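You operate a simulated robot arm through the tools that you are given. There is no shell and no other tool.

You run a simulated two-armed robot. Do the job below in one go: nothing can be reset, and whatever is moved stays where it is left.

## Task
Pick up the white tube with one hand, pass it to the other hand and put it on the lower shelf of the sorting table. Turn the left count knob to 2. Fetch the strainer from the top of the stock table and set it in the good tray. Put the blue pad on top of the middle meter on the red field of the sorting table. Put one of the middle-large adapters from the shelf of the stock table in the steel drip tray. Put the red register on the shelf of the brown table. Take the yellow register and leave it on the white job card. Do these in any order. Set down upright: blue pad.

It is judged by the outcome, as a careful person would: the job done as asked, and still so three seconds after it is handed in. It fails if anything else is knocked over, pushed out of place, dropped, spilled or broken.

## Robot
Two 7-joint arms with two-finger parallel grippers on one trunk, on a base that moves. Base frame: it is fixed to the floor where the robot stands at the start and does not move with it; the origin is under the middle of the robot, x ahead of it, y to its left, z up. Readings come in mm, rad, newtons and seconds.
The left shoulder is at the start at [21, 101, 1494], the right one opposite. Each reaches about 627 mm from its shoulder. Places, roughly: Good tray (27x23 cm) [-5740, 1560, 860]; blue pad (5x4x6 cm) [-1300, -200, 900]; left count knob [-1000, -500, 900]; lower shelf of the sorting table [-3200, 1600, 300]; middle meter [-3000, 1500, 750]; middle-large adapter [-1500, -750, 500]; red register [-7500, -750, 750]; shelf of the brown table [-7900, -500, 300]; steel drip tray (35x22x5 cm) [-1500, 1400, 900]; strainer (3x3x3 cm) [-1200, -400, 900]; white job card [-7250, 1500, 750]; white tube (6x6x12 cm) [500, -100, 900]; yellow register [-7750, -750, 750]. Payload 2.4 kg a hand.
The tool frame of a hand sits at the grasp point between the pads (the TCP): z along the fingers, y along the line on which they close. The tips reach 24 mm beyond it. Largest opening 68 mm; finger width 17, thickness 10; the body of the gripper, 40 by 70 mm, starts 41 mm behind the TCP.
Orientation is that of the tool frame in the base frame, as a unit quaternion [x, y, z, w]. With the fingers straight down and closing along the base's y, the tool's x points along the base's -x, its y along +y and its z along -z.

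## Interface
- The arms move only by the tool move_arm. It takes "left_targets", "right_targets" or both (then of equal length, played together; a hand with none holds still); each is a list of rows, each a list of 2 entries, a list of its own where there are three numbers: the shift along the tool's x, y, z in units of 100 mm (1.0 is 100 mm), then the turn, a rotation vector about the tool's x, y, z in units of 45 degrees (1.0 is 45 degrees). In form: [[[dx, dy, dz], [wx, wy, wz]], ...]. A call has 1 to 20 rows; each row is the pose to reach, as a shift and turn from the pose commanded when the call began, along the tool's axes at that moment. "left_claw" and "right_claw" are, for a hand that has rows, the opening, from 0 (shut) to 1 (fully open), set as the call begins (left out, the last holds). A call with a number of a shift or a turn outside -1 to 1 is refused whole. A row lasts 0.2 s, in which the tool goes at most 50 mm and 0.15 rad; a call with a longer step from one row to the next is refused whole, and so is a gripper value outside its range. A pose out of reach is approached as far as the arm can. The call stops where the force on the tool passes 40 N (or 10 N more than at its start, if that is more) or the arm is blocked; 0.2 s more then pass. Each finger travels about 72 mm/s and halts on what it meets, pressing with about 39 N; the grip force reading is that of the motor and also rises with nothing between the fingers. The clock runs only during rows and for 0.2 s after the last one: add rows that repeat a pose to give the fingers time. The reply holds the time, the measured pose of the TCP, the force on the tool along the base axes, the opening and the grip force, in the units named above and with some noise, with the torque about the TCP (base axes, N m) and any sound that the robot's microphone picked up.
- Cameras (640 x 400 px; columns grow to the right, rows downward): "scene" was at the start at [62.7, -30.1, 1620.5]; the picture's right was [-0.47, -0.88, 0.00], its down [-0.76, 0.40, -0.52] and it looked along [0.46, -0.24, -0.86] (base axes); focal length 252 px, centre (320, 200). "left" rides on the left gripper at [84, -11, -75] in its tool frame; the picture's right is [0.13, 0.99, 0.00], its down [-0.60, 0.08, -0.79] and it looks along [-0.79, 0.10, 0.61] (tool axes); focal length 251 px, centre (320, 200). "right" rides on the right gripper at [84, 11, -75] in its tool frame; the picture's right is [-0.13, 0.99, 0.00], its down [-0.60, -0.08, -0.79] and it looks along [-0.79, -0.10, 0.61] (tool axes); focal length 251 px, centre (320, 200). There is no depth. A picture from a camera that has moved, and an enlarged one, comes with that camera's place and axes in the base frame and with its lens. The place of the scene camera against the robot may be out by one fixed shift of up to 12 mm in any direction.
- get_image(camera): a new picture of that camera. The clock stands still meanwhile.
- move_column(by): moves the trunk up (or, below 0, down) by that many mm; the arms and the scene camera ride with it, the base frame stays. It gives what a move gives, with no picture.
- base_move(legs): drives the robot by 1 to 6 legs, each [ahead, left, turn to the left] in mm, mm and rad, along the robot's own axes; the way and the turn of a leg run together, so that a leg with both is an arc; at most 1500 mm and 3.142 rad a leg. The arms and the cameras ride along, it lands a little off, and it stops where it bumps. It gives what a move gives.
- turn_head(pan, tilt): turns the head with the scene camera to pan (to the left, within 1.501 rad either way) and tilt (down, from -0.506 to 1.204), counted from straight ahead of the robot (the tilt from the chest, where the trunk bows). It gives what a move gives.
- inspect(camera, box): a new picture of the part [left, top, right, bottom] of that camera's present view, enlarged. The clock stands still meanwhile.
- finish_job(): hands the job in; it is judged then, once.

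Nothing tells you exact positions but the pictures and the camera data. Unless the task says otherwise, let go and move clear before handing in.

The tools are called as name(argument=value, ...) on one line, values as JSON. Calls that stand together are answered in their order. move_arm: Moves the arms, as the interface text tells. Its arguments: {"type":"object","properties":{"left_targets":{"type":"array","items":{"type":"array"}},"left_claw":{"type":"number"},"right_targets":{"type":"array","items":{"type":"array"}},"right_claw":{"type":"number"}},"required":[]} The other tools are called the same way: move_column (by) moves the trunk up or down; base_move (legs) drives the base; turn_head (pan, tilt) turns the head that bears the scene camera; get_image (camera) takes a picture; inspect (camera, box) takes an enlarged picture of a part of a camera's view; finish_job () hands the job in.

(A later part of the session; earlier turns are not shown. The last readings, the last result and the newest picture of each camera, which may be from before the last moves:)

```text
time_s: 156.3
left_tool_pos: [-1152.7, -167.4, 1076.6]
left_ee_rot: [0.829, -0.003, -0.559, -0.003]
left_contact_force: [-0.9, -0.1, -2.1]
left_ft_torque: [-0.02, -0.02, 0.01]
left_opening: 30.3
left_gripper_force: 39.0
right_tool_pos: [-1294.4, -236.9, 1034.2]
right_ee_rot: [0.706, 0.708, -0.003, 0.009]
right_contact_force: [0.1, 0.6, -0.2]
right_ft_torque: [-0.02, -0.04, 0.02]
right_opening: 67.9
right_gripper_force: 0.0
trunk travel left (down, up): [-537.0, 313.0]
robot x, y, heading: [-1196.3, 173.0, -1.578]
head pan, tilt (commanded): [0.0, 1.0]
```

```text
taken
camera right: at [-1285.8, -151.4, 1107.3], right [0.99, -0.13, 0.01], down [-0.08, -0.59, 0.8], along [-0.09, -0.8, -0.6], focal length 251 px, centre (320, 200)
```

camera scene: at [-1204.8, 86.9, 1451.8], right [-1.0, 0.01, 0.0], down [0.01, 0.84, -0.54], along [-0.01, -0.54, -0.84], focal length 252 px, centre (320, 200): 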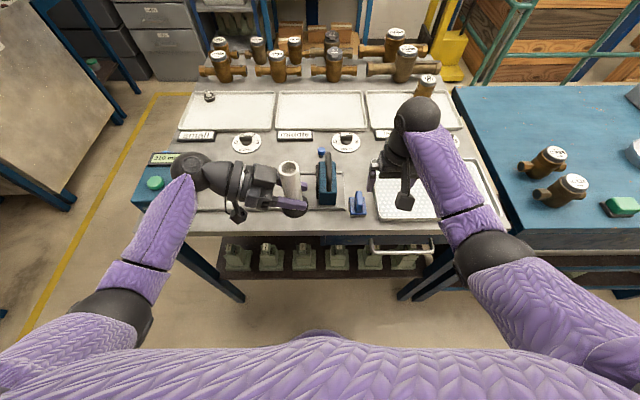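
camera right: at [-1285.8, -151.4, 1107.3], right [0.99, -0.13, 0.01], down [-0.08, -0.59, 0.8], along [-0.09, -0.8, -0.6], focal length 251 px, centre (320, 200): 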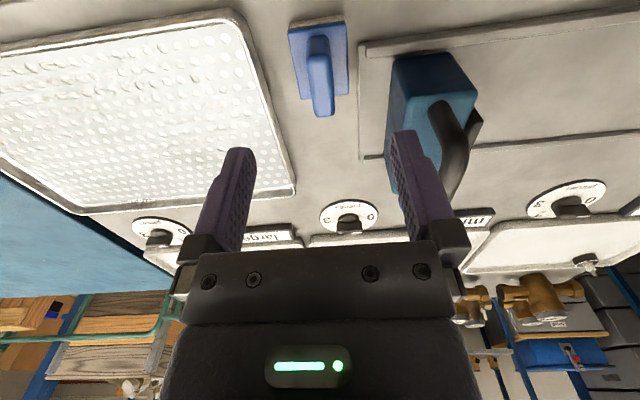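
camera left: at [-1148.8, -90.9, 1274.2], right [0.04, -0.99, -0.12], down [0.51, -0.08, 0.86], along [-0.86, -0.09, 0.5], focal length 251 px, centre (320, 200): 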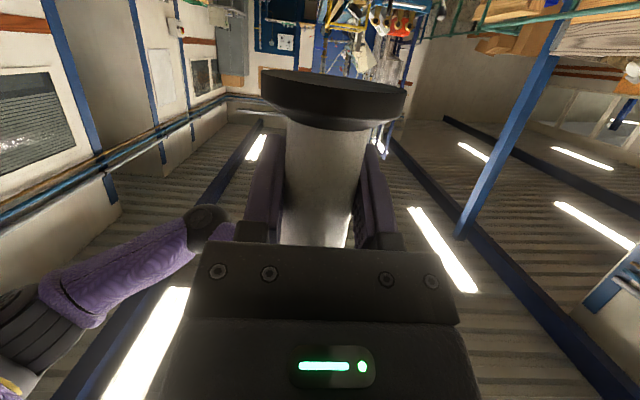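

The pad is centred between the fingers. The blue sealer stands close beside it, so I narrow the opening to half, lower the trunk 40 mm and then go down with the arm.

move_arm(right_targets=[[[-0.03, 0.01, 0], [0, 0, 0]], [[-0.03, 0.01, 0], [0, 0, 0]], [[-0.03, 0.01, 0], [0, 0, 0]]], right_claw=0.5)

move_column(by=-40)

get_image(camera="right")

```text
time_s: 157.1
left_tool_pos: [-1152.6, -167.0, 1078.0]
left_ee_rot: [0.83, -0.004, -0.558, -0.003]
left_contact_force: [0.3, -0.5, -1.7]
left_ft_torque: [-0.02, -0.02, 0.01]
left_opening: 30.2
left_gripper_force: 40.1
right_tool_pos: [-1294.7, -239.6, 1034.2]
right_ee_rot: [0.706, 0.708, -0.002, 0.009]
right_contact_force: [0.3, -0.3, 0.4]
right_ft_torque: [-0.01, 0.0, -0.02]
right_opening: 34.1
right_gripper_force: 0.0
trunk travel left (down, up): [-537.0, 313.0]
robot x, y, heading: [-1195.6, 172.8, -1.582]
head pan, tilt (commanded): [0.0, 1.0]
```

```text
time_s: 158.0
left_tool_pos: [-1153.0, -167.0, 1037.0]
left_ee_rot: [0.83, -0.003, -0.558, -0.002]
left_contact_force: [-0.6, 0.0, -0.8]
left_ft_torque: [-0.04, 0.01, -0.01]
left_opening: 30.2
left_gripper_force: 38.9
right_tool_pos: [-1294.7, -240.1, 993.1]
right_ee_rot: [0.706, 0.708, -0.003, 0.009]
right_contact_force: [0.0, 0.4, -0.6]
right_ft_torque: [-0.02, -0.02, 0.03]
right_opening: 34.0
right_gripper_force: 0.1
trunk travel left (down, up): [-497.0, 353.0]
robot x, y, heading: [-1194.7, 173.6, -1.58]
head pan, tilt (commanded): [0.0, 1.0]
```

```text
taken
camera right: at [-1284.8, -154.7, 1067.3], right [0.99, -0.13, 0.01], down [-0.08, -0.59, 0.8], along [-0.09, -0.8, -0.6], focal length 251 px, centre (320, 200)
```

right: 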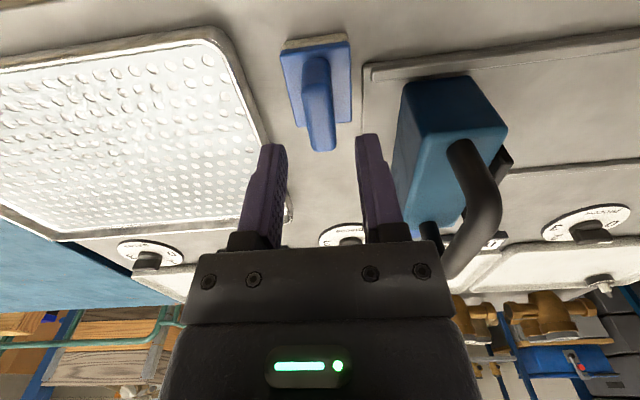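

I zoom in on the pad between the fingers to judge its height before going down.

inspect(camera="right", box=[240, 20, 400, 220])

inspect(camera="scene", box=[300, 140, 420, 240])

```text
2.00 times, centred on (320, 120) of right
camera zoom: at [-1284.8, -154.7, 1067.3], right [0.99, -0.13, 0.01], down [-0.08, -0.59, 0.8], along [-0.09, -0.8, -0.6], focal length 503 px, centre (320, 360)
```

zoom: 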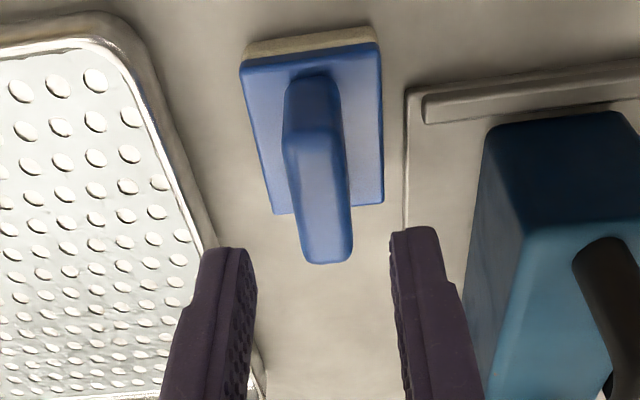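

```text
4.00 times, centred on (360, 190) of scene
camera zoom: at [-1204.8, 85.3, 1411.8], right [-1.0, 0.01, 0.0], down [0.01, 0.84, -0.54], along [-0.01, -0.54, -0.84], focal length 1008 px, centre (160, 240)
```

zoom: 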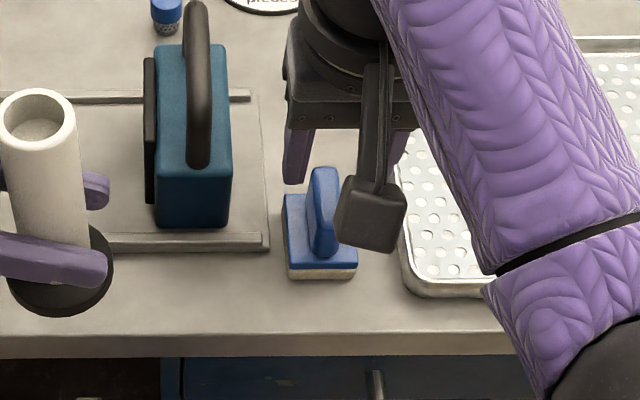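

The pad stands on the table at z≈887 with its handle from about z 905 to 947, centred near y -244. I lower the hand 55 mm around the handle.

move_arm(right_targets=[[[-0.04, 0.01, 0.15], [0, 0, 0]], [[-0.04, 0.01, 0.3], [0, 0, 0]], [[-0.04, 0.01, 0.43], [0, 0, 0]], [[-0.04, 0.01, 0.54], [0, 0, 0]], [[-0.04, 0.01, 0.54], [0, 0, 0]]])

get_image(camera="right")

```text
time_s: 159.2
left_tool_pos: [-1151.7, -165.1, 1036.8]
left_ee_rot: [0.83, -0.003, -0.558, -0.001]
left_contact_force: [0.1, 0.5, -1.4]
left_ft_torque: [0.0, 0.0, -0.01]
left_opening: 30.1
left_gripper_force: 38.9
right_tool_pos: [-1292.8, -244.7, 944.3]
right_ee_rot: [0.706, 0.708, -0.006, 0.013]
right_contact_force: [0.1, 3.3, 19.6]
right_ft_torque: [0.27, 0.24, 0.01]
right_opening: 34.2
right_gripper_force: 0.3
trunk travel left (down, up): [-497.0, 353.0]
robot x, y, heading: [-1199.3, 175.1, -1.581]
head pan, tilt (commanded): [0.0, 1.0]
stopped in row 5 (right hand): the force on the tool passed its limit at 41 N (the readings are from after the stop); the commanded pose is now the measured one
```

```text
taken
camera right: at [-1283.1, -159.9, 1016.6], right [0.99, -0.13, 0.01], down [-0.08, -0.58, 0.81], along [-0.09, -0.8, -0.59], focal length 251 px, centre (320, 200)
```

right: 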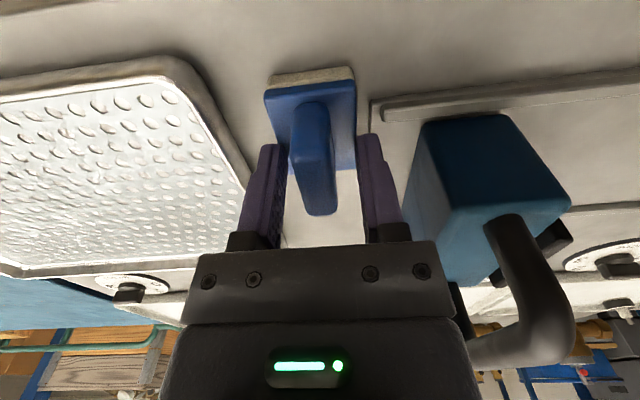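

The fingertips touched the pad's base (so the table is about z 900). I rise 3 mm and close on the handle.

move_arm(right_targets=[[[0, 0, -0.04], [0, 0, 0]], [[0, 0, -0.04], [0, 0, 0]]])

move_arm(right_targets=[[[0, 0, 0], [0, 0, 0]], [[0, 0, 0], [0, 0, 0]], [[0, 0, 0], [0, 0, 0]], [[0, 0, 0], [0, 0, 0]]], right_claw=0)

get_image(camera="right")

```text
time_s: 159.8
left_tool_pos: [-1152.7, -167.2, 1036.7]
left_ee_rot: [0.829, -0.005, -0.559, -0.005]
left_contact_force: [-0.1, 0.4, -1.3]
left_ft_torque: [-0.01, 0.02, 0.02]
left_opening: 30.5
left_gripper_force: 38.8
right_tool_pos: [-1292.8, -246.9, 944.8]
right_ee_rot: [0.706, 0.708, -0.005, 0.011]
right_contact_force: [-0.8, -0.2, -0.8]
right_ft_torque: [0.02, 0.02, -0.01]
right_opening: 34.1
right_gripper_force: 0.0
trunk travel left (down, up): [-497.0, 353.0]
robot x, y, heading: [-1191.9, 174.5, -1.581]
head pan, tilt (commanded): [0.0, 1.0]
```

```text
time_s: 160.8
left_tool_pos: [-1153.7, -167.0, 1035.6]
left_ee_rot: [0.829, -0.004, -0.559, -0.003]
left_contact_force: [1.1, -0.1, -1.3]
left_ft_torque: [-0.01, -0.01, -0.01]
left_opening: 30.3
left_gripper_force: 38.8
right_tool_pos: [-1292.3, -245.6, 945.8]
right_ee_rot: [0.706, 0.708, -0.004, 0.013]
right_contact_force: [0.1, -0.5, 0.5]
right_ft_torque: [0.04, 0.03, 0.04]
right_opening: 15.1
right_gripper_force: 34.5
trunk travel left (down, up): [-497.0, 353.0]
robot x, y, heading: [-1196.0, 174.2, -1.587]
head pan, tilt (commanded): [0.0, 1.0]
```

```text
taken
camera right: at [-1283.0, -160.8, 1019.1], right [0.99, -0.13, 0.01], down [-0.08, -0.59, 0.81], along [-0.09, -0.8, -0.59], focal length 251 px, centre (320, 200)
```

right: 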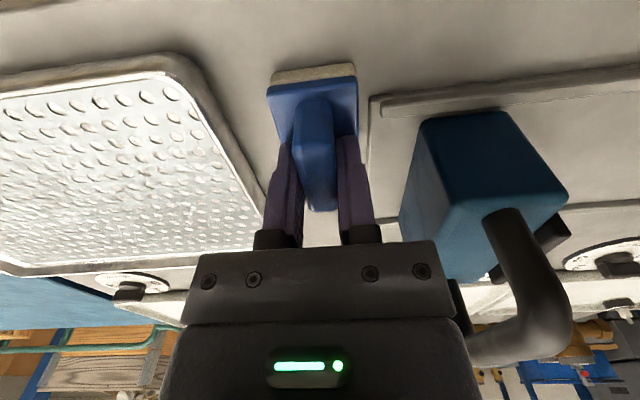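

The handle is held (15 mm). I lift straight up with the trunk.

move_column(by=120)

get_image(camera="right")

get_image(camera="scene")

```text
time_s: 162.2
left_tool_pos: [-1152.3, -167.5, 1156.6]
left_ee_rot: [0.83, -0.002, -0.558, -0.002]
left_contact_force: [0.5, 0.1, -2.2]
left_ft_torque: [0.0, -0.02, 0.01]
left_opening: 30.3
left_gripper_force: 39.0
right_tool_pos: [-1292.3, -247.2, 1066.3]
right_ee_rot: [0.706, 0.708, -0.004, 0.011]
right_contact_force: [1.1, 0.5, -1.1]
right_ft_torque: [0.0, -0.03, 0.01]
right_opening: 15.1
right_gripper_force: 34.6
trunk travel left (down, up): [-617.0, 233.0]
robot x, y, heading: [-1193.6, 172.3, -1.584]
head pan, tilt (commanded): [0.0, 1.0]
```

```text
taken
camera right: at [-1283.2, -161.0, 1138.9], right [0.99, -0.13, 0.01], down [-0.08, -0.59, 0.81], along [-0.09, -0.8, -0.59], focal length 251 px, centre (320, 200)
```

right: 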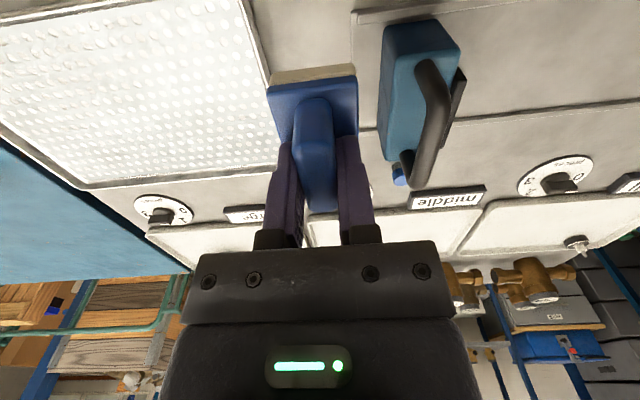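

```text
taken
camera scene: at [-1204.7, 92.2, 1532.0], right [-1.0, 0.01, 0.0], down [0.01, 0.84, -0.54], along [-0.01, -0.54, -0.84], focal length 252 px, centre (320, 200)
```

scene: 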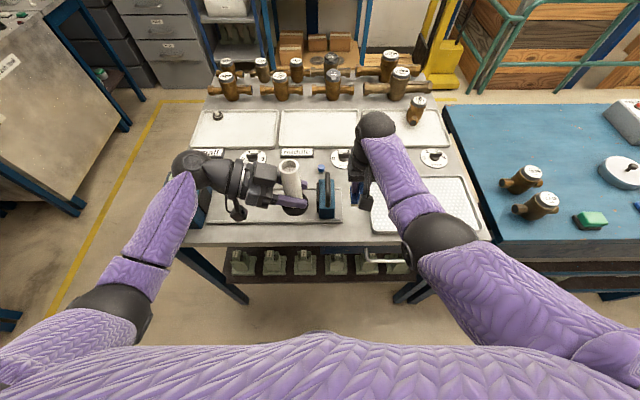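

The pad is in the right hand and the tube in the left. I back off and drive along the aisle to the sorting table, then face it.

base_move(legs=[[-320, 0, 0], [0, 0, -1.5708], [1500, 0, 0], [250, 0, 0], [0, 0, -1.5708]])

turn_head(pan=0.0, tilt=0.6)

get_image(camera="scene")

```text
time_s: 180.5
left_tool_pos: [-2987.0, 845.0, 1156.6]
left_ee_rot: [0.006, 0.829, -0.005, 0.559]
left_contact_force: [-0.2, 0.8, -1.6]
left_ft_torque: [-0.04, 0.0, 0.01]
left_opening: 30.0
left_gripper_force: 39.1
right_tool_pos: [-2846.3, 923.6, 1064.9]
right_ee_rot: [-0.707, 0.707, 0.012, 0.004]
right_contact_force: [-0.1, -0.1, 0.1]
right_ft_torque: [-0.01, 0.01, -0.01]
right_opening: 15.2
right_gripper_force: 34.7
trunk travel left (down, up): [-617.0, 233.0]
robot x, y, heading: [-2945.7, 504.0, 1.556]
head pan, tilt (commanded): [0.0, 1.0]
```

```text
time_s: 181.4
left_tool_pos: [-2985.8, 845.0, 1155.3]
left_ee_rot: [0.006, 0.83, -0.005, 0.558]
left_contact_force: [-0.9, 0.3, -1.1]
left_ft_torque: [0.01, 0.01, 0.02]
left_opening: 30.1
left_gripper_force: 38.8
right_tool_pos: [-2845.9, 924.0, 1065.8]
right_ee_rot: [-0.707, 0.707, 0.012, 0.004]
right_contact_force: [0.1, 0.5, -0.7]
right_ft_torque: [-0.02, -0.01, 0.03]
right_opening: 15.1
right_gripper_force: 34.4
trunk travel left (down, up): [-617.0, 233.0]
robot x, y, heading: [-2942.8, 505.2, 1.553]
head pan, tilt (commanded): [0.0, 0.6]
```

```text
taken
camera scene: at [-2951.9, 607.7, 1564.0], right [1.0, -0.01, 0.0], down [-0.01, -0.57, -0.82], along [0.01, 0.82, -0.57], focal length 252 px, centre (320, 200)
```

scene: 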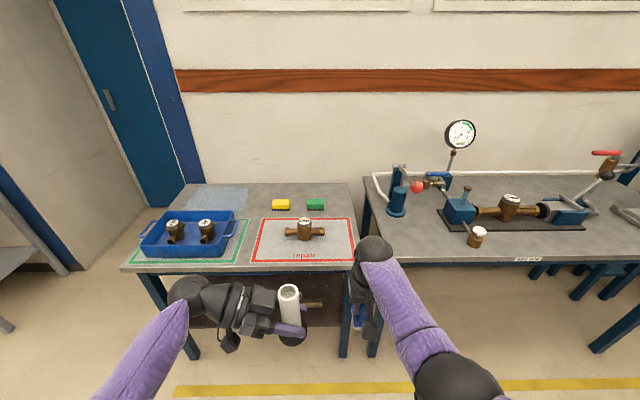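

The sorting table is ahead: a red "repair" field with one brass meter, and a lower shelf below. I zoom in.

inspect(camera="scene", box=[120, 170, 370, 340])

inspect(camera="scene", box=[250, 200, 360, 270])

```text
2.35 times, centred on (245, 255) of scene
camera zoom: at [-2951.9, 607.7, 1564.0], right [1.0, -0.01, 0.0], down [-0.01, -0.57, -0.82], along [0.01, 0.82, -0.57], focal length 593 px, centre (496, 71)
```

zoom: 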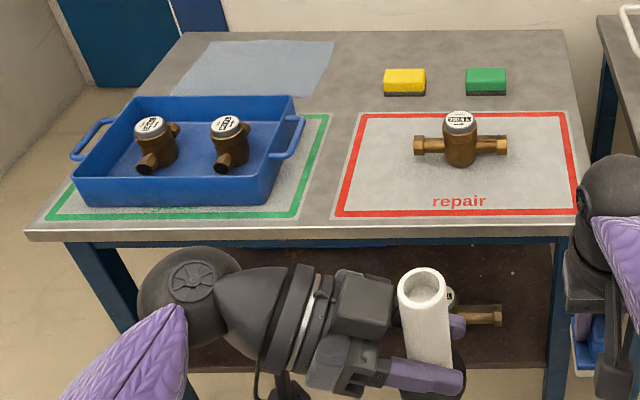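

```text
5.71 times, centred on (305, 235) of scene
camera zoom: at [-2951.9, 607.7, 1564.0], right [1.0, -0.01, 0.0], down [-0.01, -0.57, -0.82], along [0.01, 0.82, -0.57], focal length 1439 px, centre (406, 0)
```

zoom: 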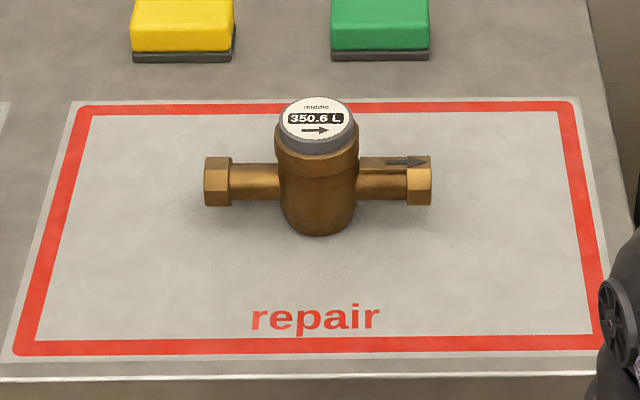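

It is labelled "middle, 350.6 L", so that is the meter, at about (-3011, 1462). I shift left to line it up with my right arm and drive closer.

base_move(legs=[[0, 160, 0.015], [420, 0, 0]])

turn_head(pan=-0.1, tilt=0.95)

get_image(camera="scene")

get_image(camera="right")

```text
time_s: 185.0
left_tool_pos: [-3150.3, 1264.8, 1156.8]
left_ee_rot: [-0.001, 0.83, 0.0, 0.558]
left_contact_force: [1.2, 0.5, -0.9]
left_ft_torque: [0.02, -0.01, 0.01]
left_opening: 29.9
left_gripper_force: 38.8
right_tool_pos: [-3012.8, 1345.4, 1066.1]
right_ee_rot: [0.712, -0.702, -0.011, -0.005]
right_contact_force: [-0.5, 0.0, -0.2]
right_ft_torque: [0.03, -0.06, -0.02]
right_opening: 15.2
right_gripper_force: 34.3
trunk travel left (down, up): [-617.0, 233.0]
robot x, y, heading: [-3105.4, 920.9, 1.575]
head pan, tilt (commanded): [0.0, 0.6]
```

```text
time_s: 185.8
left_tool_pos: [-3152.1, 1263.7, 1156.8]
left_ee_rot: [0.0, 0.83, -0.001, 0.558]
left_contact_force: [-0.6, -0.3, -1.6]
left_ft_torque: [0.02, -0.04, -0.02]
left_opening: 30.2
left_gripper_force: 38.8
right_tool_pos: [-3011.5, 1344.5, 1066.0]
right_ee_rot: [0.712, -0.702, -0.012, -0.004]
right_contact_force: [0.1, -0.4, -0.4]
right_ft_torque: [-0.02, -0.01, 0.04]
right_opening: 15.0
right_gripper_force: 35.0
trunk travel left (down, up): [-617.0, 233.0]
robot x, y, heading: [-3103.7, 924.8, 1.573]
head pan, tilt (commanded): [-0.099, 0.949]
```

```text
taken
camera scene: at [-3106.5, 1011.2, 1535.7], right [1.0, -0.1, 0.0], down [-0.08, -0.81, -0.58], along [0.06, 0.58, -0.81], focal length 252 px, centre (320, 200)
```

scene: 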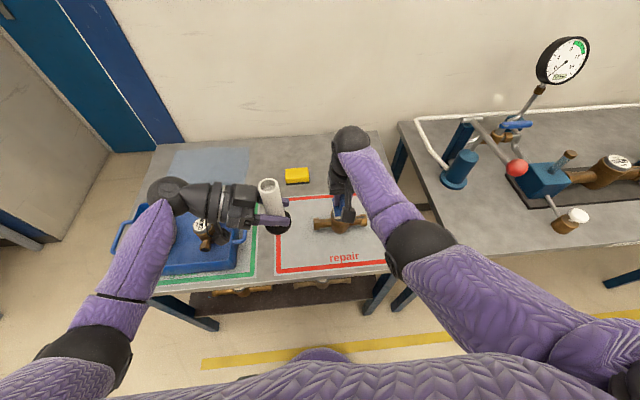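

```text
taken
camera right: at [-3022.2, 1258.5, 1139.0], right [-0.99, 0.12, 0.01], down [0.08, 0.59, 0.81], along [0.09, 0.8, -0.59], focal length 251 px, centre (320, 200)
```

right: 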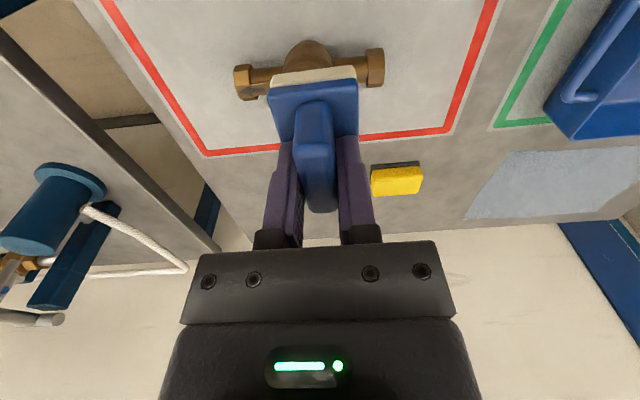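

From both cameras I place the table top at z≈811 and the meter at about (-2996, 1409) with its cap top near z 896. I advance 45 mm and lower the trunk 60 mm, with the pad still well above the meter.

base_move(legs=[[45, 0, 0]])

move_column(by=-50)

get_image(camera="right")

get_image(camera="scene")

```text
time_s: 186.7
left_tool_pos: [-3151.9, 1310.0, 1156.1]
left_ee_rot: [-0.001, 0.83, -0.001, 0.558]
left_contact_force: [0.1, 0.4, -0.3]
left_ft_torque: [0.03, 0.02, -0.02]
left_opening: 30.2
left_gripper_force: 38.4
right_tool_pos: [-3013.2, 1390.6, 1065.1]
right_ee_rot: [0.712, -0.702, -0.011, -0.004]
right_contact_force: [0.9, 0.7, -0.9]
right_ft_torque: [0.0, 0.0, -0.01]
right_opening: 15.1
right_gripper_force: 34.8
trunk travel left (down, up): [-617.0, 233.0]
robot x, y, heading: [-3102.7, 965.4, 1.569]
head pan, tilt (commanded): [-0.099, 0.949]
```

```text
time_s: 187.6
left_tool_pos: [-3151.5, 1308.4, 1106.5]
left_ee_rot: [0.0, 0.829, -0.001, 0.559]
left_contact_force: [0.5, -0.4, -1.5]
left_ft_torque: [0.03, 0.04, -0.01]
left_opening: 30.5
left_gripper_force: 38.7
right_tool_pos: [-3012.7, 1389.7, 1015.9]
right_ee_rot: [0.712, -0.702, -0.012, -0.005]
right_contact_force: [0.3, 0.1, -0.3]
right_ft_torque: [0.0, -0.01, -0.03]
right_opening: 14.9
right_gripper_force: 34.2
trunk travel left (down, up): [-567.0, 283.0]
robot x, y, heading: [-3104.5, 966.0, 1.568]
head pan, tilt (commanded): [-0.099, 0.949]
```

```text
taken
camera right: at [-3022.2, 1303.5, 1089.1], right [-0.99, 0.12, 0.01], down [0.08, 0.59, 0.81], along [0.09, 0.8, -0.59], focal length 251 px, centre (320, 200)
```

right: 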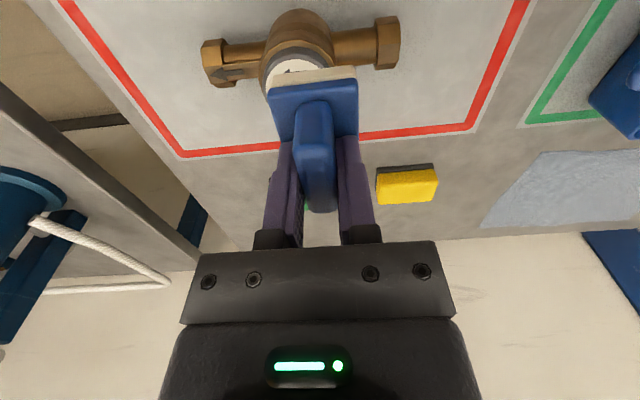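

```text
taken
camera scene: at [-3106.5, 1058.2, 1485.6], right [1.0, -0.1, 0.0], down [-0.08, -0.81, -0.58], along [0.06, 0.58, -0.81], focal length 252 px, centre (320, 200)
```

scene: 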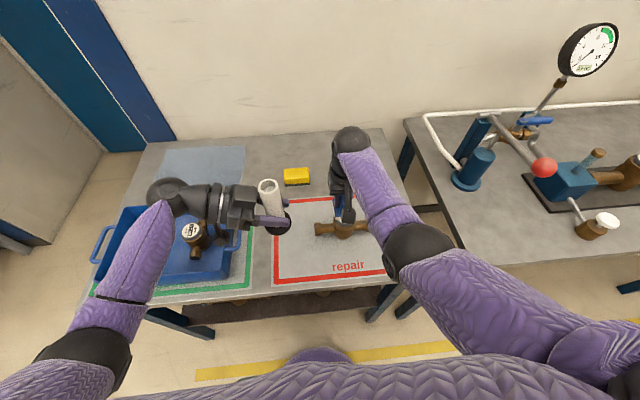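

The cap's near rim and the port ends put the meter at about (-2995, 1407). To keep the arm from stretching I raise both hands 60 mm, centre the pad over the cap, and then lower the trunk.

move_arm(right_targets=[[[-0.05, -0.04, -0.2], [0, 0, 0]], [[-0.1, -0.08, -0.4], [0, 0, 0]], [[-0.16, -0.12, -0.6], [0, 0, 0]], [[-0.213, -0.16, -0.6], [0, 0, 0]], [[-0.213, -0.16, -0.6], [0, 0, 0]]], left_targets=[[[-0.18, 0, -0.07], [0, 0, 0]], [[-0.37, 0, -0.15], [0, 0, 0]], [[-0.556, 0, -0.225], [0, 0, 0]], [[-0.556, 0, -0.225], [0, 0, 0]], [[-0.556, 0, -0.225], [0, 0, 0]]])

move_column(by=-90)

get_image(camera="right")

inspect(camera="scene", box=[260, 150, 420, 290])

```text
time_s: 188.8
left_tool_pos: [-3151.4, 1308.9, 1165.2]
left_ee_rot: [0.0, 0.83, -0.001, 0.558]
left_contact_force: [-0.3, -0.2, -1.5]
left_ft_torque: [0.01, 0.0, 0.0]
left_opening: 30.2
left_gripper_force: 39.1
right_tool_pos: [-2996.4, 1410.1, 1076.0]
right_ee_rot: [0.712, -0.702, -0.011, -0.005]
right_contact_force: [-0.5, -0.4, -1.0]
right_ft_torque: [0.01, -0.03, 0.01]
right_opening: 15.3
right_gripper_force: 34.4
trunk travel left (down, up): [-567.0, 283.0]
robot x, y, heading: [-3105.0, 968.4, 1.569]
head pan, tilt (commanded): [-0.099, 0.949]
```

```text
time_s: 190.1
left_tool_pos: [-3151.6, 1308.5, 1076.9]
left_ee_rot: [-0.001, 0.829, 0.0, 0.559]
left_contact_force: [-0.6, 0.7, -1.7]
left_ft_torque: [-0.03, 0.01, 0.01]
left_opening: 30.2
left_gripper_force: 38.9
right_tool_pos: [-2995.4, 1409.2, 987.5]
right_ee_rot: [0.712, -0.702, -0.012, -0.004]
right_contact_force: [0.3, -0.4, -0.6]
right_ft_torque: [-0.01, 0.01, 0.0]
right_opening: 15.6
right_gripper_force: 34.4
trunk travel left (down, up): [-477.0, 373.0]
robot x, y, heading: [-3104.9, 968.5, 1.573]
head pan, tilt (commanded): [-0.099, 0.949]
```

```text
taken
camera right: at [-3005.9, 1323.6, 1059.5], right [-0.99, 0.12, 0.01], down [0.08, 0.59, 0.81], along [0.09, 0.8, -0.59], focal length 251 px, centre (320, 200)
```

right: 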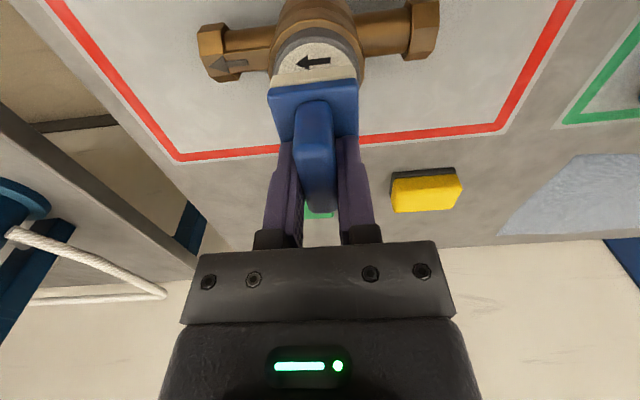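

```text
2.86 times, centred on (340, 220) of scene
camera zoom: at [-3106.5, 1065.2, 1395.4], right [1.0, -0.1, 0.0], down [-0.08, -0.81, -0.58], along [0.06, 0.58, -0.81], focal length 720 px, centre (263, 143)
```

zoom: 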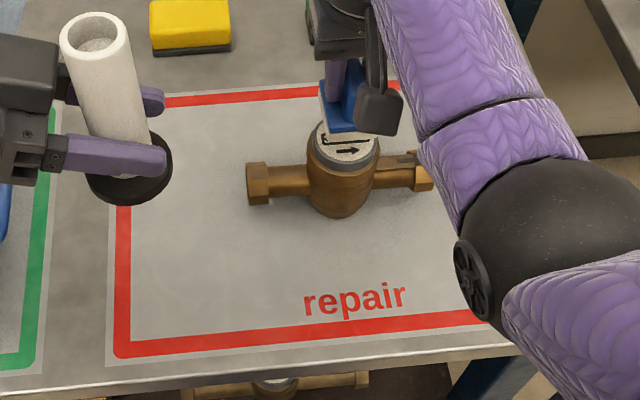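

The pad sits centred over the cap (cap centre about (-2995, 1411)). I lower the trunk 36 mm to just above the cap.

move_column(by=-36)

get_image(camera="right")

inspect(camera="scene", box=[300, 150, 420, 250])

```text
time_s: 190.8
left_tool_pos: [-3151.5, 1307.9, 1044.1]
left_ee_rot: [0.0, 0.83, -0.001, 0.558]
left_contact_force: [-0.1, -0.2, -1.8]
left_ft_torque: [-0.02, 0.01, 0.0]
left_opening: 30.0
left_gripper_force: 38.6
right_tool_pos: [-2995.9, 1411.7, 958.4]
right_ee_rot: [0.712, -0.702, -0.016, -0.008]
right_contact_force: [0.0, -4.8, 18.6]
right_ft_torque: [-0.74, -0.34, -0.06]
right_opening: 14.9
right_gripper_force: 34.4
trunk travel left (down, up): [-444.0, 405.0]
robot x, y, heading: [-3104.0, 967.4, 1.568]
head pan, tilt (commanded): [-0.099, 0.949]
stopped: the force on the tool passed its limit at 50 N (the readings are from after the stop); the commanded pose is now the measured one
```

```text
taken
camera right: at [-3006.3, 1324.0, 1030.4], right [-0.99, 0.12, 0.01], down [0.08, 0.58, 0.81], along [0.09, 0.81, -0.58], focal length 251 px, centre (320, 200)
```

right: 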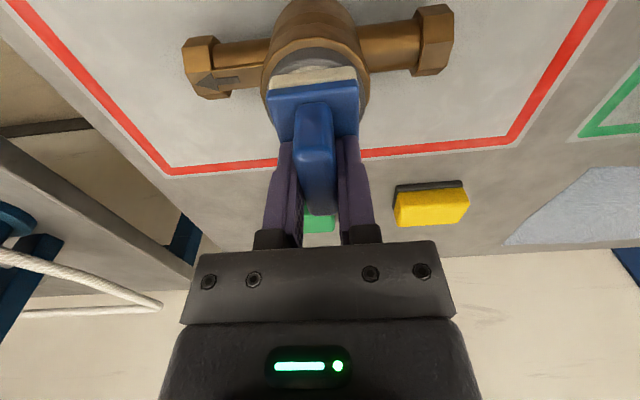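

```text
4.00 times, centred on (360, 200) of scene
camera zoom: at [-3106.9, 1066.9, 1362.5], right [0.99, -0.1, 0.0], down [-0.08, -0.81, -0.58], along [0.06, 0.58, -0.81], focal length 1008 px, centre (160, 200)
```

zoom: 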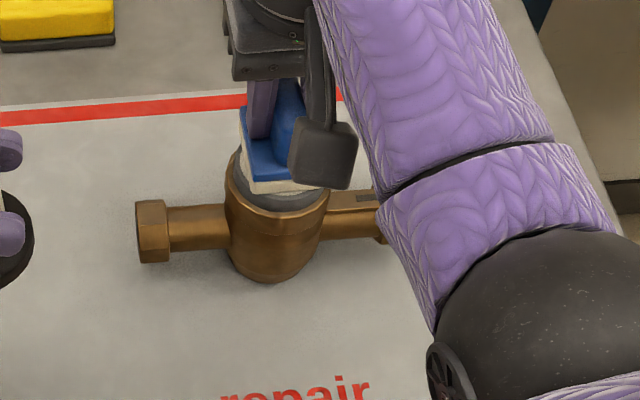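

The pad is resting on the cap (contact at TCP z≈958). I relieve the pressure a little, open the fingers, and rise.

move_arm(right_targets=[[[0, 0, -0.012], [0, 0, 0]], [[0, 0, -0.012], [0, 0, 0]]])

move_arm(right_targets=[[[0, 0, 0], [0, 0, 0]], [[0, 0, 0], [0, 0, 0]], [[0, 0, 0], [0, 0, 0]]], right_claw=0.5)

get_image(camera="right")

```text
time_s: 191.4
left_tool_pos: [-3152.5, 1308.4, 1044.5]
left_ee_rot: [0.0, 0.83, -0.002, 0.558]
left_contact_force: [0.0, 0.0, -1.9]
left_ft_torque: [0.01, -0.03, 0.02]
left_opening: 30.3
left_gripper_force: 38.8
right_tool_pos: [-2996.2, 1411.7, 957.1]
right_ee_rot: [0.712, -0.702, -0.015, -0.008]
right_contact_force: [-1.0, -0.9, 10.2]
right_ft_torque: [-0.38, -0.16, -0.08]
right_opening: 15.3
right_gripper_force: 34.5
trunk travel left (down, up): [-444.0, 405.0]
robot x, y, heading: [-3104.7, 969.1, 1.571]
head pan, tilt (commanded): [-0.099, 0.949]
```

```text
time_s: 192.2
left_tool_pos: [-3152.9, 1308.1, 1042.6]
left_ee_rot: [0.0, 0.83, -0.002, 0.559]
left_contact_force: [-0.5, 0.0, -1.7]
left_ft_torque: [0.02, -0.01, 0.01]
left_opening: 30.2
left_gripper_force: 39.2
right_tool_pos: [-2996.9, 1411.5, 958.7]
right_ee_rot: [0.712, -0.702, -0.016, -0.008]
right_contact_force: [-3.1, 0.8, 6.9]
right_ft_torque: [-0.06, -0.01, 0.0]
right_opening: 32.1
right_gripper_force: 0.0
trunk travel left (down, up): [-444.0, 405.0]
robot x, y, heading: [-3106.3, 970.1, 1.567]
head pan, tilt (commanded): [-0.099, 0.949]
```

```text
taken
camera right: at [-3006.2, 1324.7, 1030.5], right [-0.99, 0.12, 0.01], down [0.08, 0.58, 0.81], along [0.09, 0.81, -0.58], focal length 251 px, centre (320, 200)
```

right: 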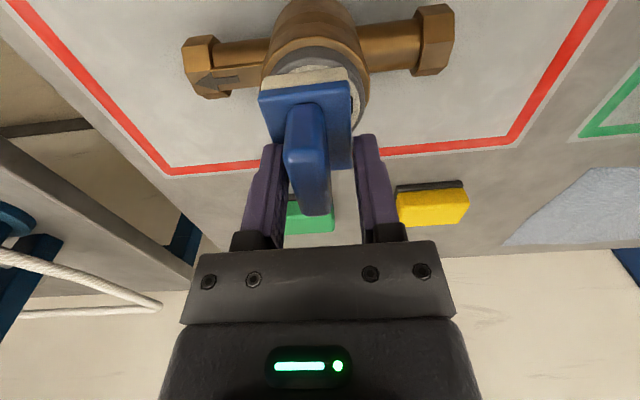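

Released. The handle is nearer one finger, so I first centre the open fingers around it, then rise straight up.

move_arm(right_targets=[[[0, -0.02, -0.02], [0, 0, 0]], [[0, -0.045, -0.04], [0, 0, 0]], [[0, -0.045, -0.2], [0, 0, 0]], [[0, -0.045, -0.4], [0, 0, 0]], [[0, -0.045, -0.6], [0, 0, 0]], [[0, -0.045, -0.8], [0, 0, 0]], [[0, -0.045, -0.8], [0, 0, 0]]])

get_image(camera="right")

inspect(camera="scene", box=[280, 140, 420, 260])

```text
time_s: 193.8
left_tool_pos: [-3152.0, 1309.1, 1043.9]
left_ee_rot: [-0.001, 0.83, -0.001, 0.558]
left_contact_force: [0.1, 0.4, -0.9]
left_ft_torque: [0.01, 0.02, 0.02]
left_opening: 30.5
left_gripper_force: 38.7
right_tool_pos: [-2991.1, 1408.0, 1037.1]
right_ee_rot: [0.711, -0.703, -0.015, -0.007]
right_contact_force: [-0.4, -0.5, 0.0]
right_ft_torque: [0.03, 0.03, 0.0]
right_opening: 33.8
right_gripper_force: 0.0
trunk travel left (down, up): [-444.0, 405.0]
robot x, y, heading: [-3108.9, 968.1, 1.568]
head pan, tilt (commanded): [-0.099, 0.949]
```

```text
taken
camera right: at [-3000.7, 1321.8, 1109.5], right [-0.99, 0.12, 0.01], down [0.08, 0.58, 0.81], along [0.09, 0.81, -0.58], focal length 251 px, centre (320, 200)
```

right: 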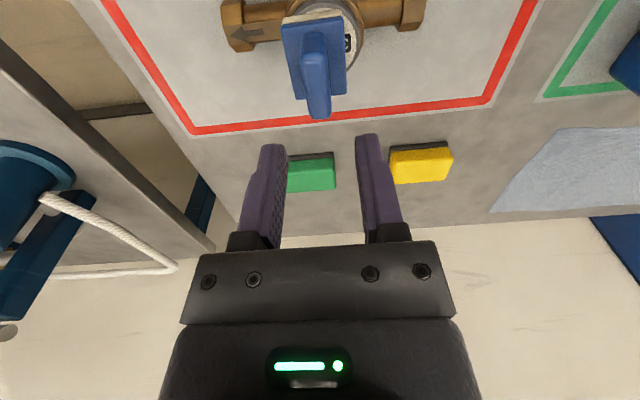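

```text
3.33 times, centred on (350, 200) of scene
camera zoom: at [-3106.5, 1068.8, 1362.5], right [0.99, -0.1, 0.0], down [-0.08, -0.81, -0.58], along [0.06, 0.58, -0.81], focal length 840 px, centre (220, 200)
```

zoom: 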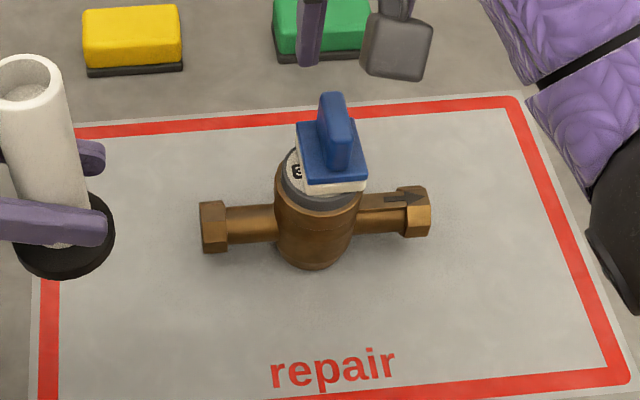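

The blue pad stands level on the middle meter's cap, well supported. Now for the tube: I back off and lower the trunk to look at the lower shelf.

base_move(legs=[[-380, 0, 0]])

turn_head(pan=0.0, tilt=0.85)

get_image(camera="scene")

```text
time_s: 196.2
left_tool_pos: [-3151.3, 932.0, 1044.4]
left_ee_rot: [-0.001, 0.83, 0.0, 0.558]
left_contact_force: [-0.1, -0.3, -1.6]
left_ft_torque: [-0.01, 0.0, -0.02]
left_opening: 29.9
left_gripper_force: 38.6
right_tool_pos: [-2991.1, 1031.8, 1036.3]
right_ee_rot: [0.711, -0.703, -0.016, -0.008]
right_contact_force: [0.0, 0.6, -0.4]
right_ft_torque: [0.01, 0.02, 0.01]
right_opening: 34.2
right_gripper_force: 0.0
trunk travel left (down, up): [-444.0, 405.0]
robot x, y, heading: [-3106.2, 590.0, 1.571]
head pan, tilt (commanded): [-0.099, 0.949]
```

```text
time_s: 196.8
left_tool_pos: [-3150.9, 932.5, 1042.7]
left_ee_rot: [0.0, 0.829, -0.002, 0.559]
left_contact_force: [0.2, 0.3, -1.2]
left_ft_torque: [0.0, 0.02, 0.03]
left_opening: 30.1
left_gripper_force: 39.4
right_tool_pos: [-2989.8, 1032.0, 1037.4]
right_ee_rot: [0.711, -0.703, -0.015, -0.008]
right_contact_force: [0.1, 0.9, 0.3]
right_ft_torque: [-0.01, -0.01, 0.01]
right_opening: 34.1
right_gripper_force: 0.1
trunk travel left (down, up): [-444.0, 405.0]
robot x, y, heading: [-3106.9, 592.6, 1.572]
head pan, tilt (commanded): [0.0, 0.85]
```

```text
taken
camera scene: at [-3113.7, 698.1, 1370.0], right [1.0, 0.0, 0.0], down [0.0, -0.75, -0.66], along [0.0, 0.66, -0.75], focal length 252 px, centre (320, 200)
```

scene: 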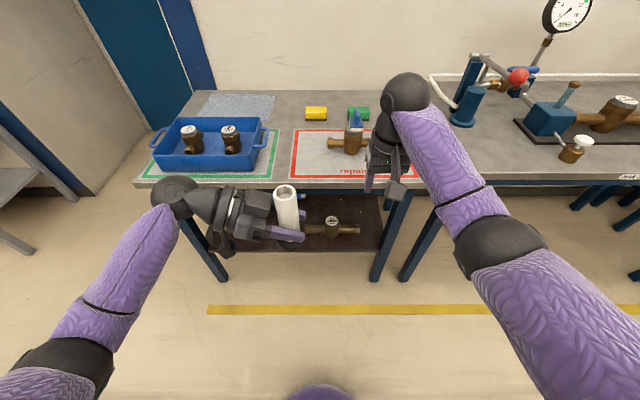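

I see the dark lower shelf with another meter lying on it. I lower the trunk further to look under the table top.

move_column(by=-300)

turn_head(pan=0.0, tilt=0.75)

get_image(camera="scene")

```text
time_s: 199.8
left_tool_pos: [-3151.1, 932.5, 743.8]
left_ee_rot: [-0.001, 0.83, -0.001, 0.558]
left_contact_force: [-0.5, 0.3, -1.5]
left_ft_torque: [0.0, 0.03, 0.0]
left_opening: 30.2
left_gripper_force: 39.0
right_tool_pos: [-2991.1, 1031.0, 736.2]
right_ee_rot: [0.712, -0.702, -0.015, -0.009]
right_contact_force: [1.4, 1.4, 0.7]
right_ft_torque: [0.0, -0.03, 0.01]
right_opening: 34.1
right_gripper_force: 0.0
trunk travel left (down, up): [-144.0, 705.0]
robot x, y, heading: [-3105.2, 595.7, 1.57]
head pan, tilt (commanded): [0.0, 0.85]
```

```text
time_s: 200.5
left_tool_pos: [-3151.6, 931.7, 744.4]
left_ee_rot: [0.0, 0.829, -0.002, 0.559]
left_contact_force: [0.9, 0.9, -1.2]
left_ft_torque: [-0.01, -0.01, 0.01]
left_opening: 30.3
left_gripper_force: 38.8
right_tool_pos: [-2991.1, 1031.9, 737.1]
right_ee_rot: [0.711, -0.703, -0.014, -0.007]
right_contact_force: [-0.3, 0.6, 0.8]
right_ft_torque: [0.0, 0.0, -0.02]
right_opening: 33.7
right_gripper_force: 0.0
trunk travel left (down, up): [-144.0, 705.0]
robot x, y, heading: [-3107.3, 593.2, 1.572]
head pan, tilt (commanded): [0.0, 0.75]
```

```text
taken
camera scene: at [-3113.7, 765.3, 1073.8], right [1.0, 0.0, 0.0], down [0.0, -0.68, -0.73], along [0.0, 0.73, -0.68], focal length 252 px, centre (320, 200)
```

scene: 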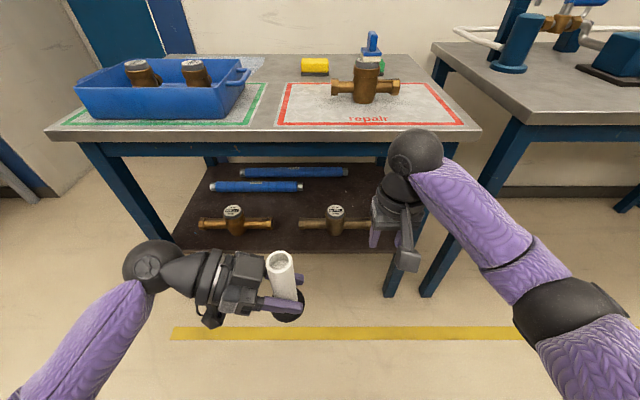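

The shelf carries two meters in front and two blue tubes behind. I take the right hand camera's view too, to fix the shelf's height and the free spots.

get_image(camera="right")

inspect(camera="scene", box=[160, 140, 420, 300])

```text
taken
camera right: at [-3000.6, 945.3, 809.3], right [-0.99, 0.12, 0.01], down [0.08, 0.58, 0.81], along [0.09, 0.81, -0.58], focal length 251 px, centre (320, 200)
```

right: 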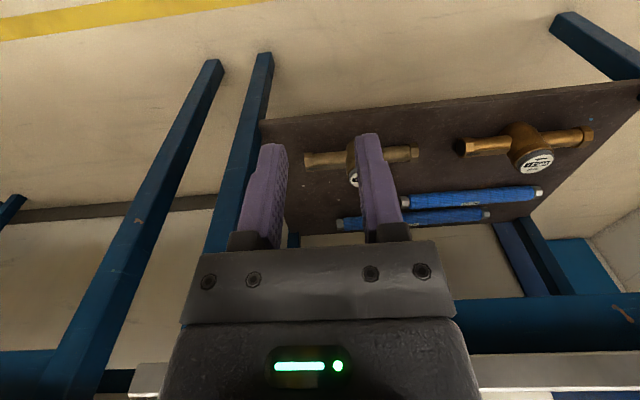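

```text
2.46 times, centred on (290, 220) of scene
camera zoom: at [-3113.7, 765.3, 1073.8], right [1.0, 0.0, 0.0], down [0.0, -0.68, -0.73], along [0.0, 0.73, -0.68], focal length 620 px, centre (394, 151)
```

zoom: 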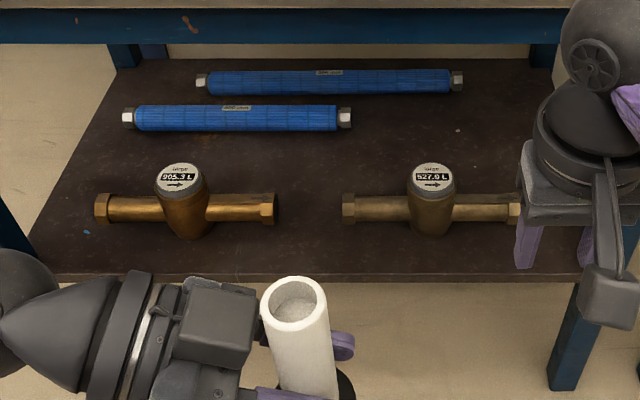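

To measure the shelf height well I lower the trunk nearly fully and take both views again.

inspect(camera="scene", box=[270, 200, 390, 280])

move_column(by=-138)

get_image(camera="right")

get_image(camera="scene")

```text
5.00 times, centred on (330, 240) of scene
camera zoom: at [-3113.7, 765.3, 1073.8], right [1.0, 0.0, 0.0], down [0.0, -0.68, -0.73], along [0.0, 0.73, -0.68], focal length 1259 px, centre (270, 0)
```

zoom: 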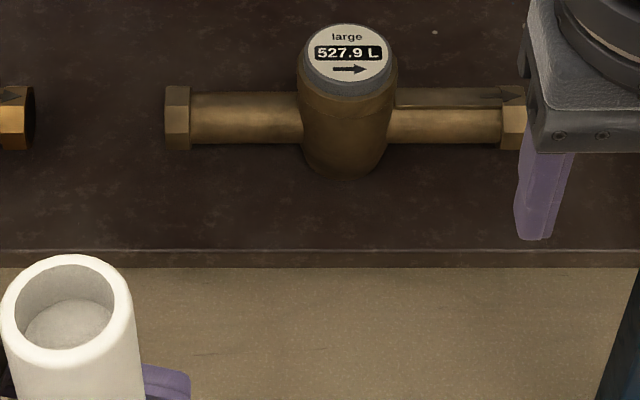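

```text
time_s: 202.1
left_tool_pos: [-3150.8, 931.9, 605.9]
left_ee_rot: [-0.001, 0.829, -0.001, 0.559]
left_contact_force: [-0.5, 0.6, -0.6]
left_ft_torque: [0.03, -0.03, -0.02]
left_opening: 30.2
left_gripper_force: 39.2
right_tool_pos: [-2991.4, 1032.2, 599.4]
right_ee_rot: [0.712, -0.702, -0.016, -0.007]
right_contact_force: [-0.3, 0.8, -0.3]
right_ft_torque: [-0.02, -0.01, 0.02]
right_opening: 34.1
right_gripper_force: 0.1
trunk travel left (down, up): [-6.0, 843.0]
robot x, y, heading: [-3106.7, 594.0, 1.567]
head pan, tilt (commanded): [0.0, 0.75]
```

```text
taken
camera right: at [-3000.6, 945.2, 671.5], right [-0.99, 0.12, 0.01], down [0.08, 0.58, 0.81], along [0.09, 0.81, -0.58], focal length 251 px, centre (320, 200)
```

right: 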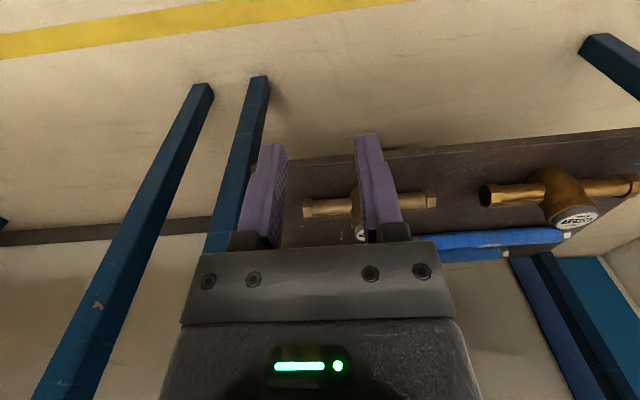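

```text
taken
camera scene: at [-3113.7, 813.4, 930.2], right [1.0, 0.0, 0.0], down [0.0, -0.68, -0.73], along [0.0, 0.73, -0.68], focal length 252 px, centre (320, 200)
```

scene: 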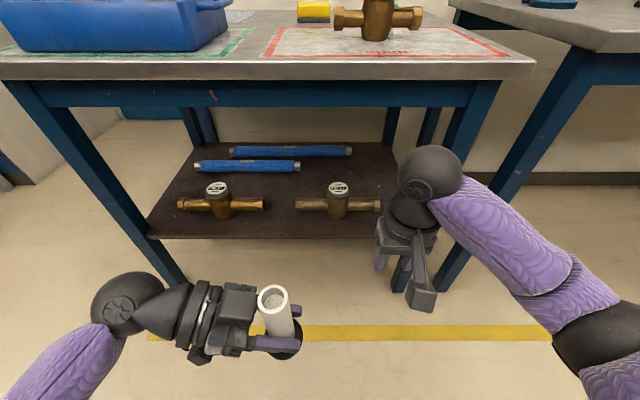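

From the two right-camera views I take the shelf top at z≈358 with its front edge near y≈1270; the gap between the two meters is centred near x≈-3236. I retract the right hand and bring the left hand forward and down a little, preparing to point it forward.

move_arm(right_targets=[[[0.2, 0.05, 0], [0, 0, 0]], [[0.4, 0.1, 0], [0, 0, 0]], [[0.6, 0.15, 0], [0, 0, 0]], [[0.8, 0.2, 0], [0, 0, 0]], [[0.8, 0.2, 0], [0, 0, 0]]])

move_arm(left_targets=[[[0.12, 0.18, -0.04], [0, 0, 0]], [[0.25, 0.36, -0.08], [0, 0, 0]], [[0.37, 0.54, -0.12], [0, 0, 0]], [[0.5, 0.72, -0.15], [0, 0, 0]], [[0.61, 0.9, -0.18], [0, 0, 0]], [[0.61, 0.9, -0.18], [0, 0, 0]]])

get_image(camera="scene")

```text
time_s: 203.3
left_tool_pos: [-3151.3, 931.7, 605.2]
left_ee_rot: [-0.001, 0.829, 0.0, 0.559]
left_contact_force: [-0.4, 0.4, -2.1]
left_ft_torque: [0.0, 0.03, -0.04]
left_opening: 30.3
left_gripper_force: 38.6
right_tool_pos: [-3010.2, 951.6, 596.4]
right_ee_rot: [0.712, -0.702, -0.015, -0.008]
right_contact_force: [0.2, 0.1, 0.2]
right_ft_torque: [-0.02, 0.0, -0.03]
right_opening: 34.3
right_gripper_force: 0.1
trunk travel left (down, up): [-6.0, 843.0]
robot x, y, heading: [-3107.1, 592.2, 1.571]
head pan, tilt (commanded): [0.0, 0.75]
```

```text
time_s: 204.7
left_tool_pos: [-3191.1, 1021.5, 555.7]
left_ee_rot: [0.0, 0.829, -0.002, 0.559]
left_contact_force: [-0.2, 0.4, -1.7]
left_ft_torque: [-0.02, -0.02, 0.02]
left_opening: 30.2
left_gripper_force: 39.1
right_tool_pos: [-3010.7, 951.8, 597.4]
right_ee_rot: [0.711, -0.703, -0.014, -0.007]
right_contact_force: [-1.2, 0.3, 0.0]
right_ft_torque: [0.0, 0.0, -0.01]
right_opening: 34.0
right_gripper_force: 0.0
trunk travel left (down, up): [-6.0, 843.0]
robot x, y, heading: [-3105.3, 591.9, 1.573]
head pan, tilt (commanded): [0.0, 0.75]
```

```text
taken
camera scene: at [-3113.7, 813.5, 930.1], right [1.0, 0.0, 0.0], down [0.0, -0.68, -0.73], along [0.0, 0.73, -0.68], focal length 252 px, centre (320, 200)
```

scene: 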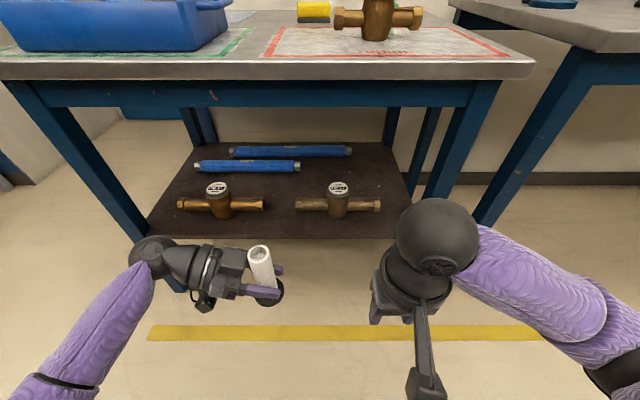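

Both arms moved freely. I now turn the left hand 45 degrees towards forward, while moving it forward and down.

move_arm(left_targets=[[[0.05, 0.06, 0.02], [-0.13, 0, -0.053]], [[0.1, 0.13, 0.04], [-0.26, 0, -0.107]], [[0.16, 0.2, 0.06], [-0.4, 0, -0.16]], [[0.21, 0.26, 0.08], [-0.53, 0, -0.214]], [[0.27, 0.32, 0.11], [-0.66, 0, -0.268]], [[0.32, 0.39, 0.13], [-0.8, 0, -0.32]], [[0.37, 0.45, 0.15], [-0.927, 0, -0.375]], [[0.37, 0.45, 0.15], [-0.927, 0, -0.375]]])

get_image(camera="scene")

```text
time_s: 206.5
left_tool_pos: [-3191.2, 1066.0, 515.0]
left_ee_rot: [-0.318, 0.767, 0.213, 0.515]
left_contact_force: [-0.9, -0.3, -1.0]
left_ft_torque: [0.01, -0.04, 0.01]
left_opening: 30.4
left_gripper_force: 39.7
right_tool_pos: [-3009.3, 951.2, 596.8]
right_ee_rot: [0.711, -0.703, -0.015, -0.008]
right_contact_force: [-0.3, 0.0, -0.3]
right_ft_torque: [-0.02, 0.01, 0.02]
right_opening: 34.0
right_gripper_force: 0.1
trunk travel left (down, up): [-6.0, 843.0]
robot x, y, heading: [-3106.0, 592.4, 1.577]
head pan, tilt (commanded): [0.0, 0.75]
```

```text
taken
camera scene: at [-3113.7, 813.5, 930.1], right [1.0, 0.0, 0.0], down [0.0, -0.68, -0.73], along [0.0, 0.73, -0.68], focal length 252 px, centre (320, 200)
```

scene: 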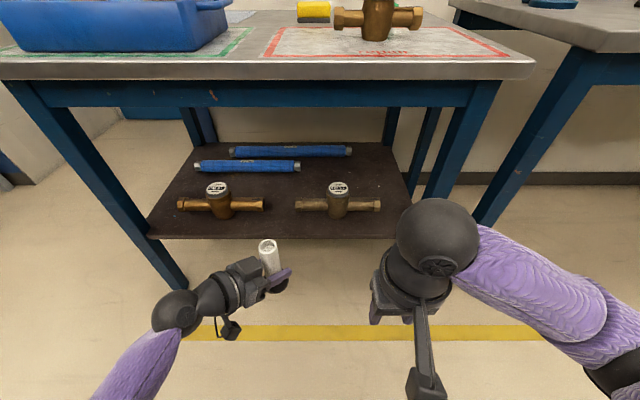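

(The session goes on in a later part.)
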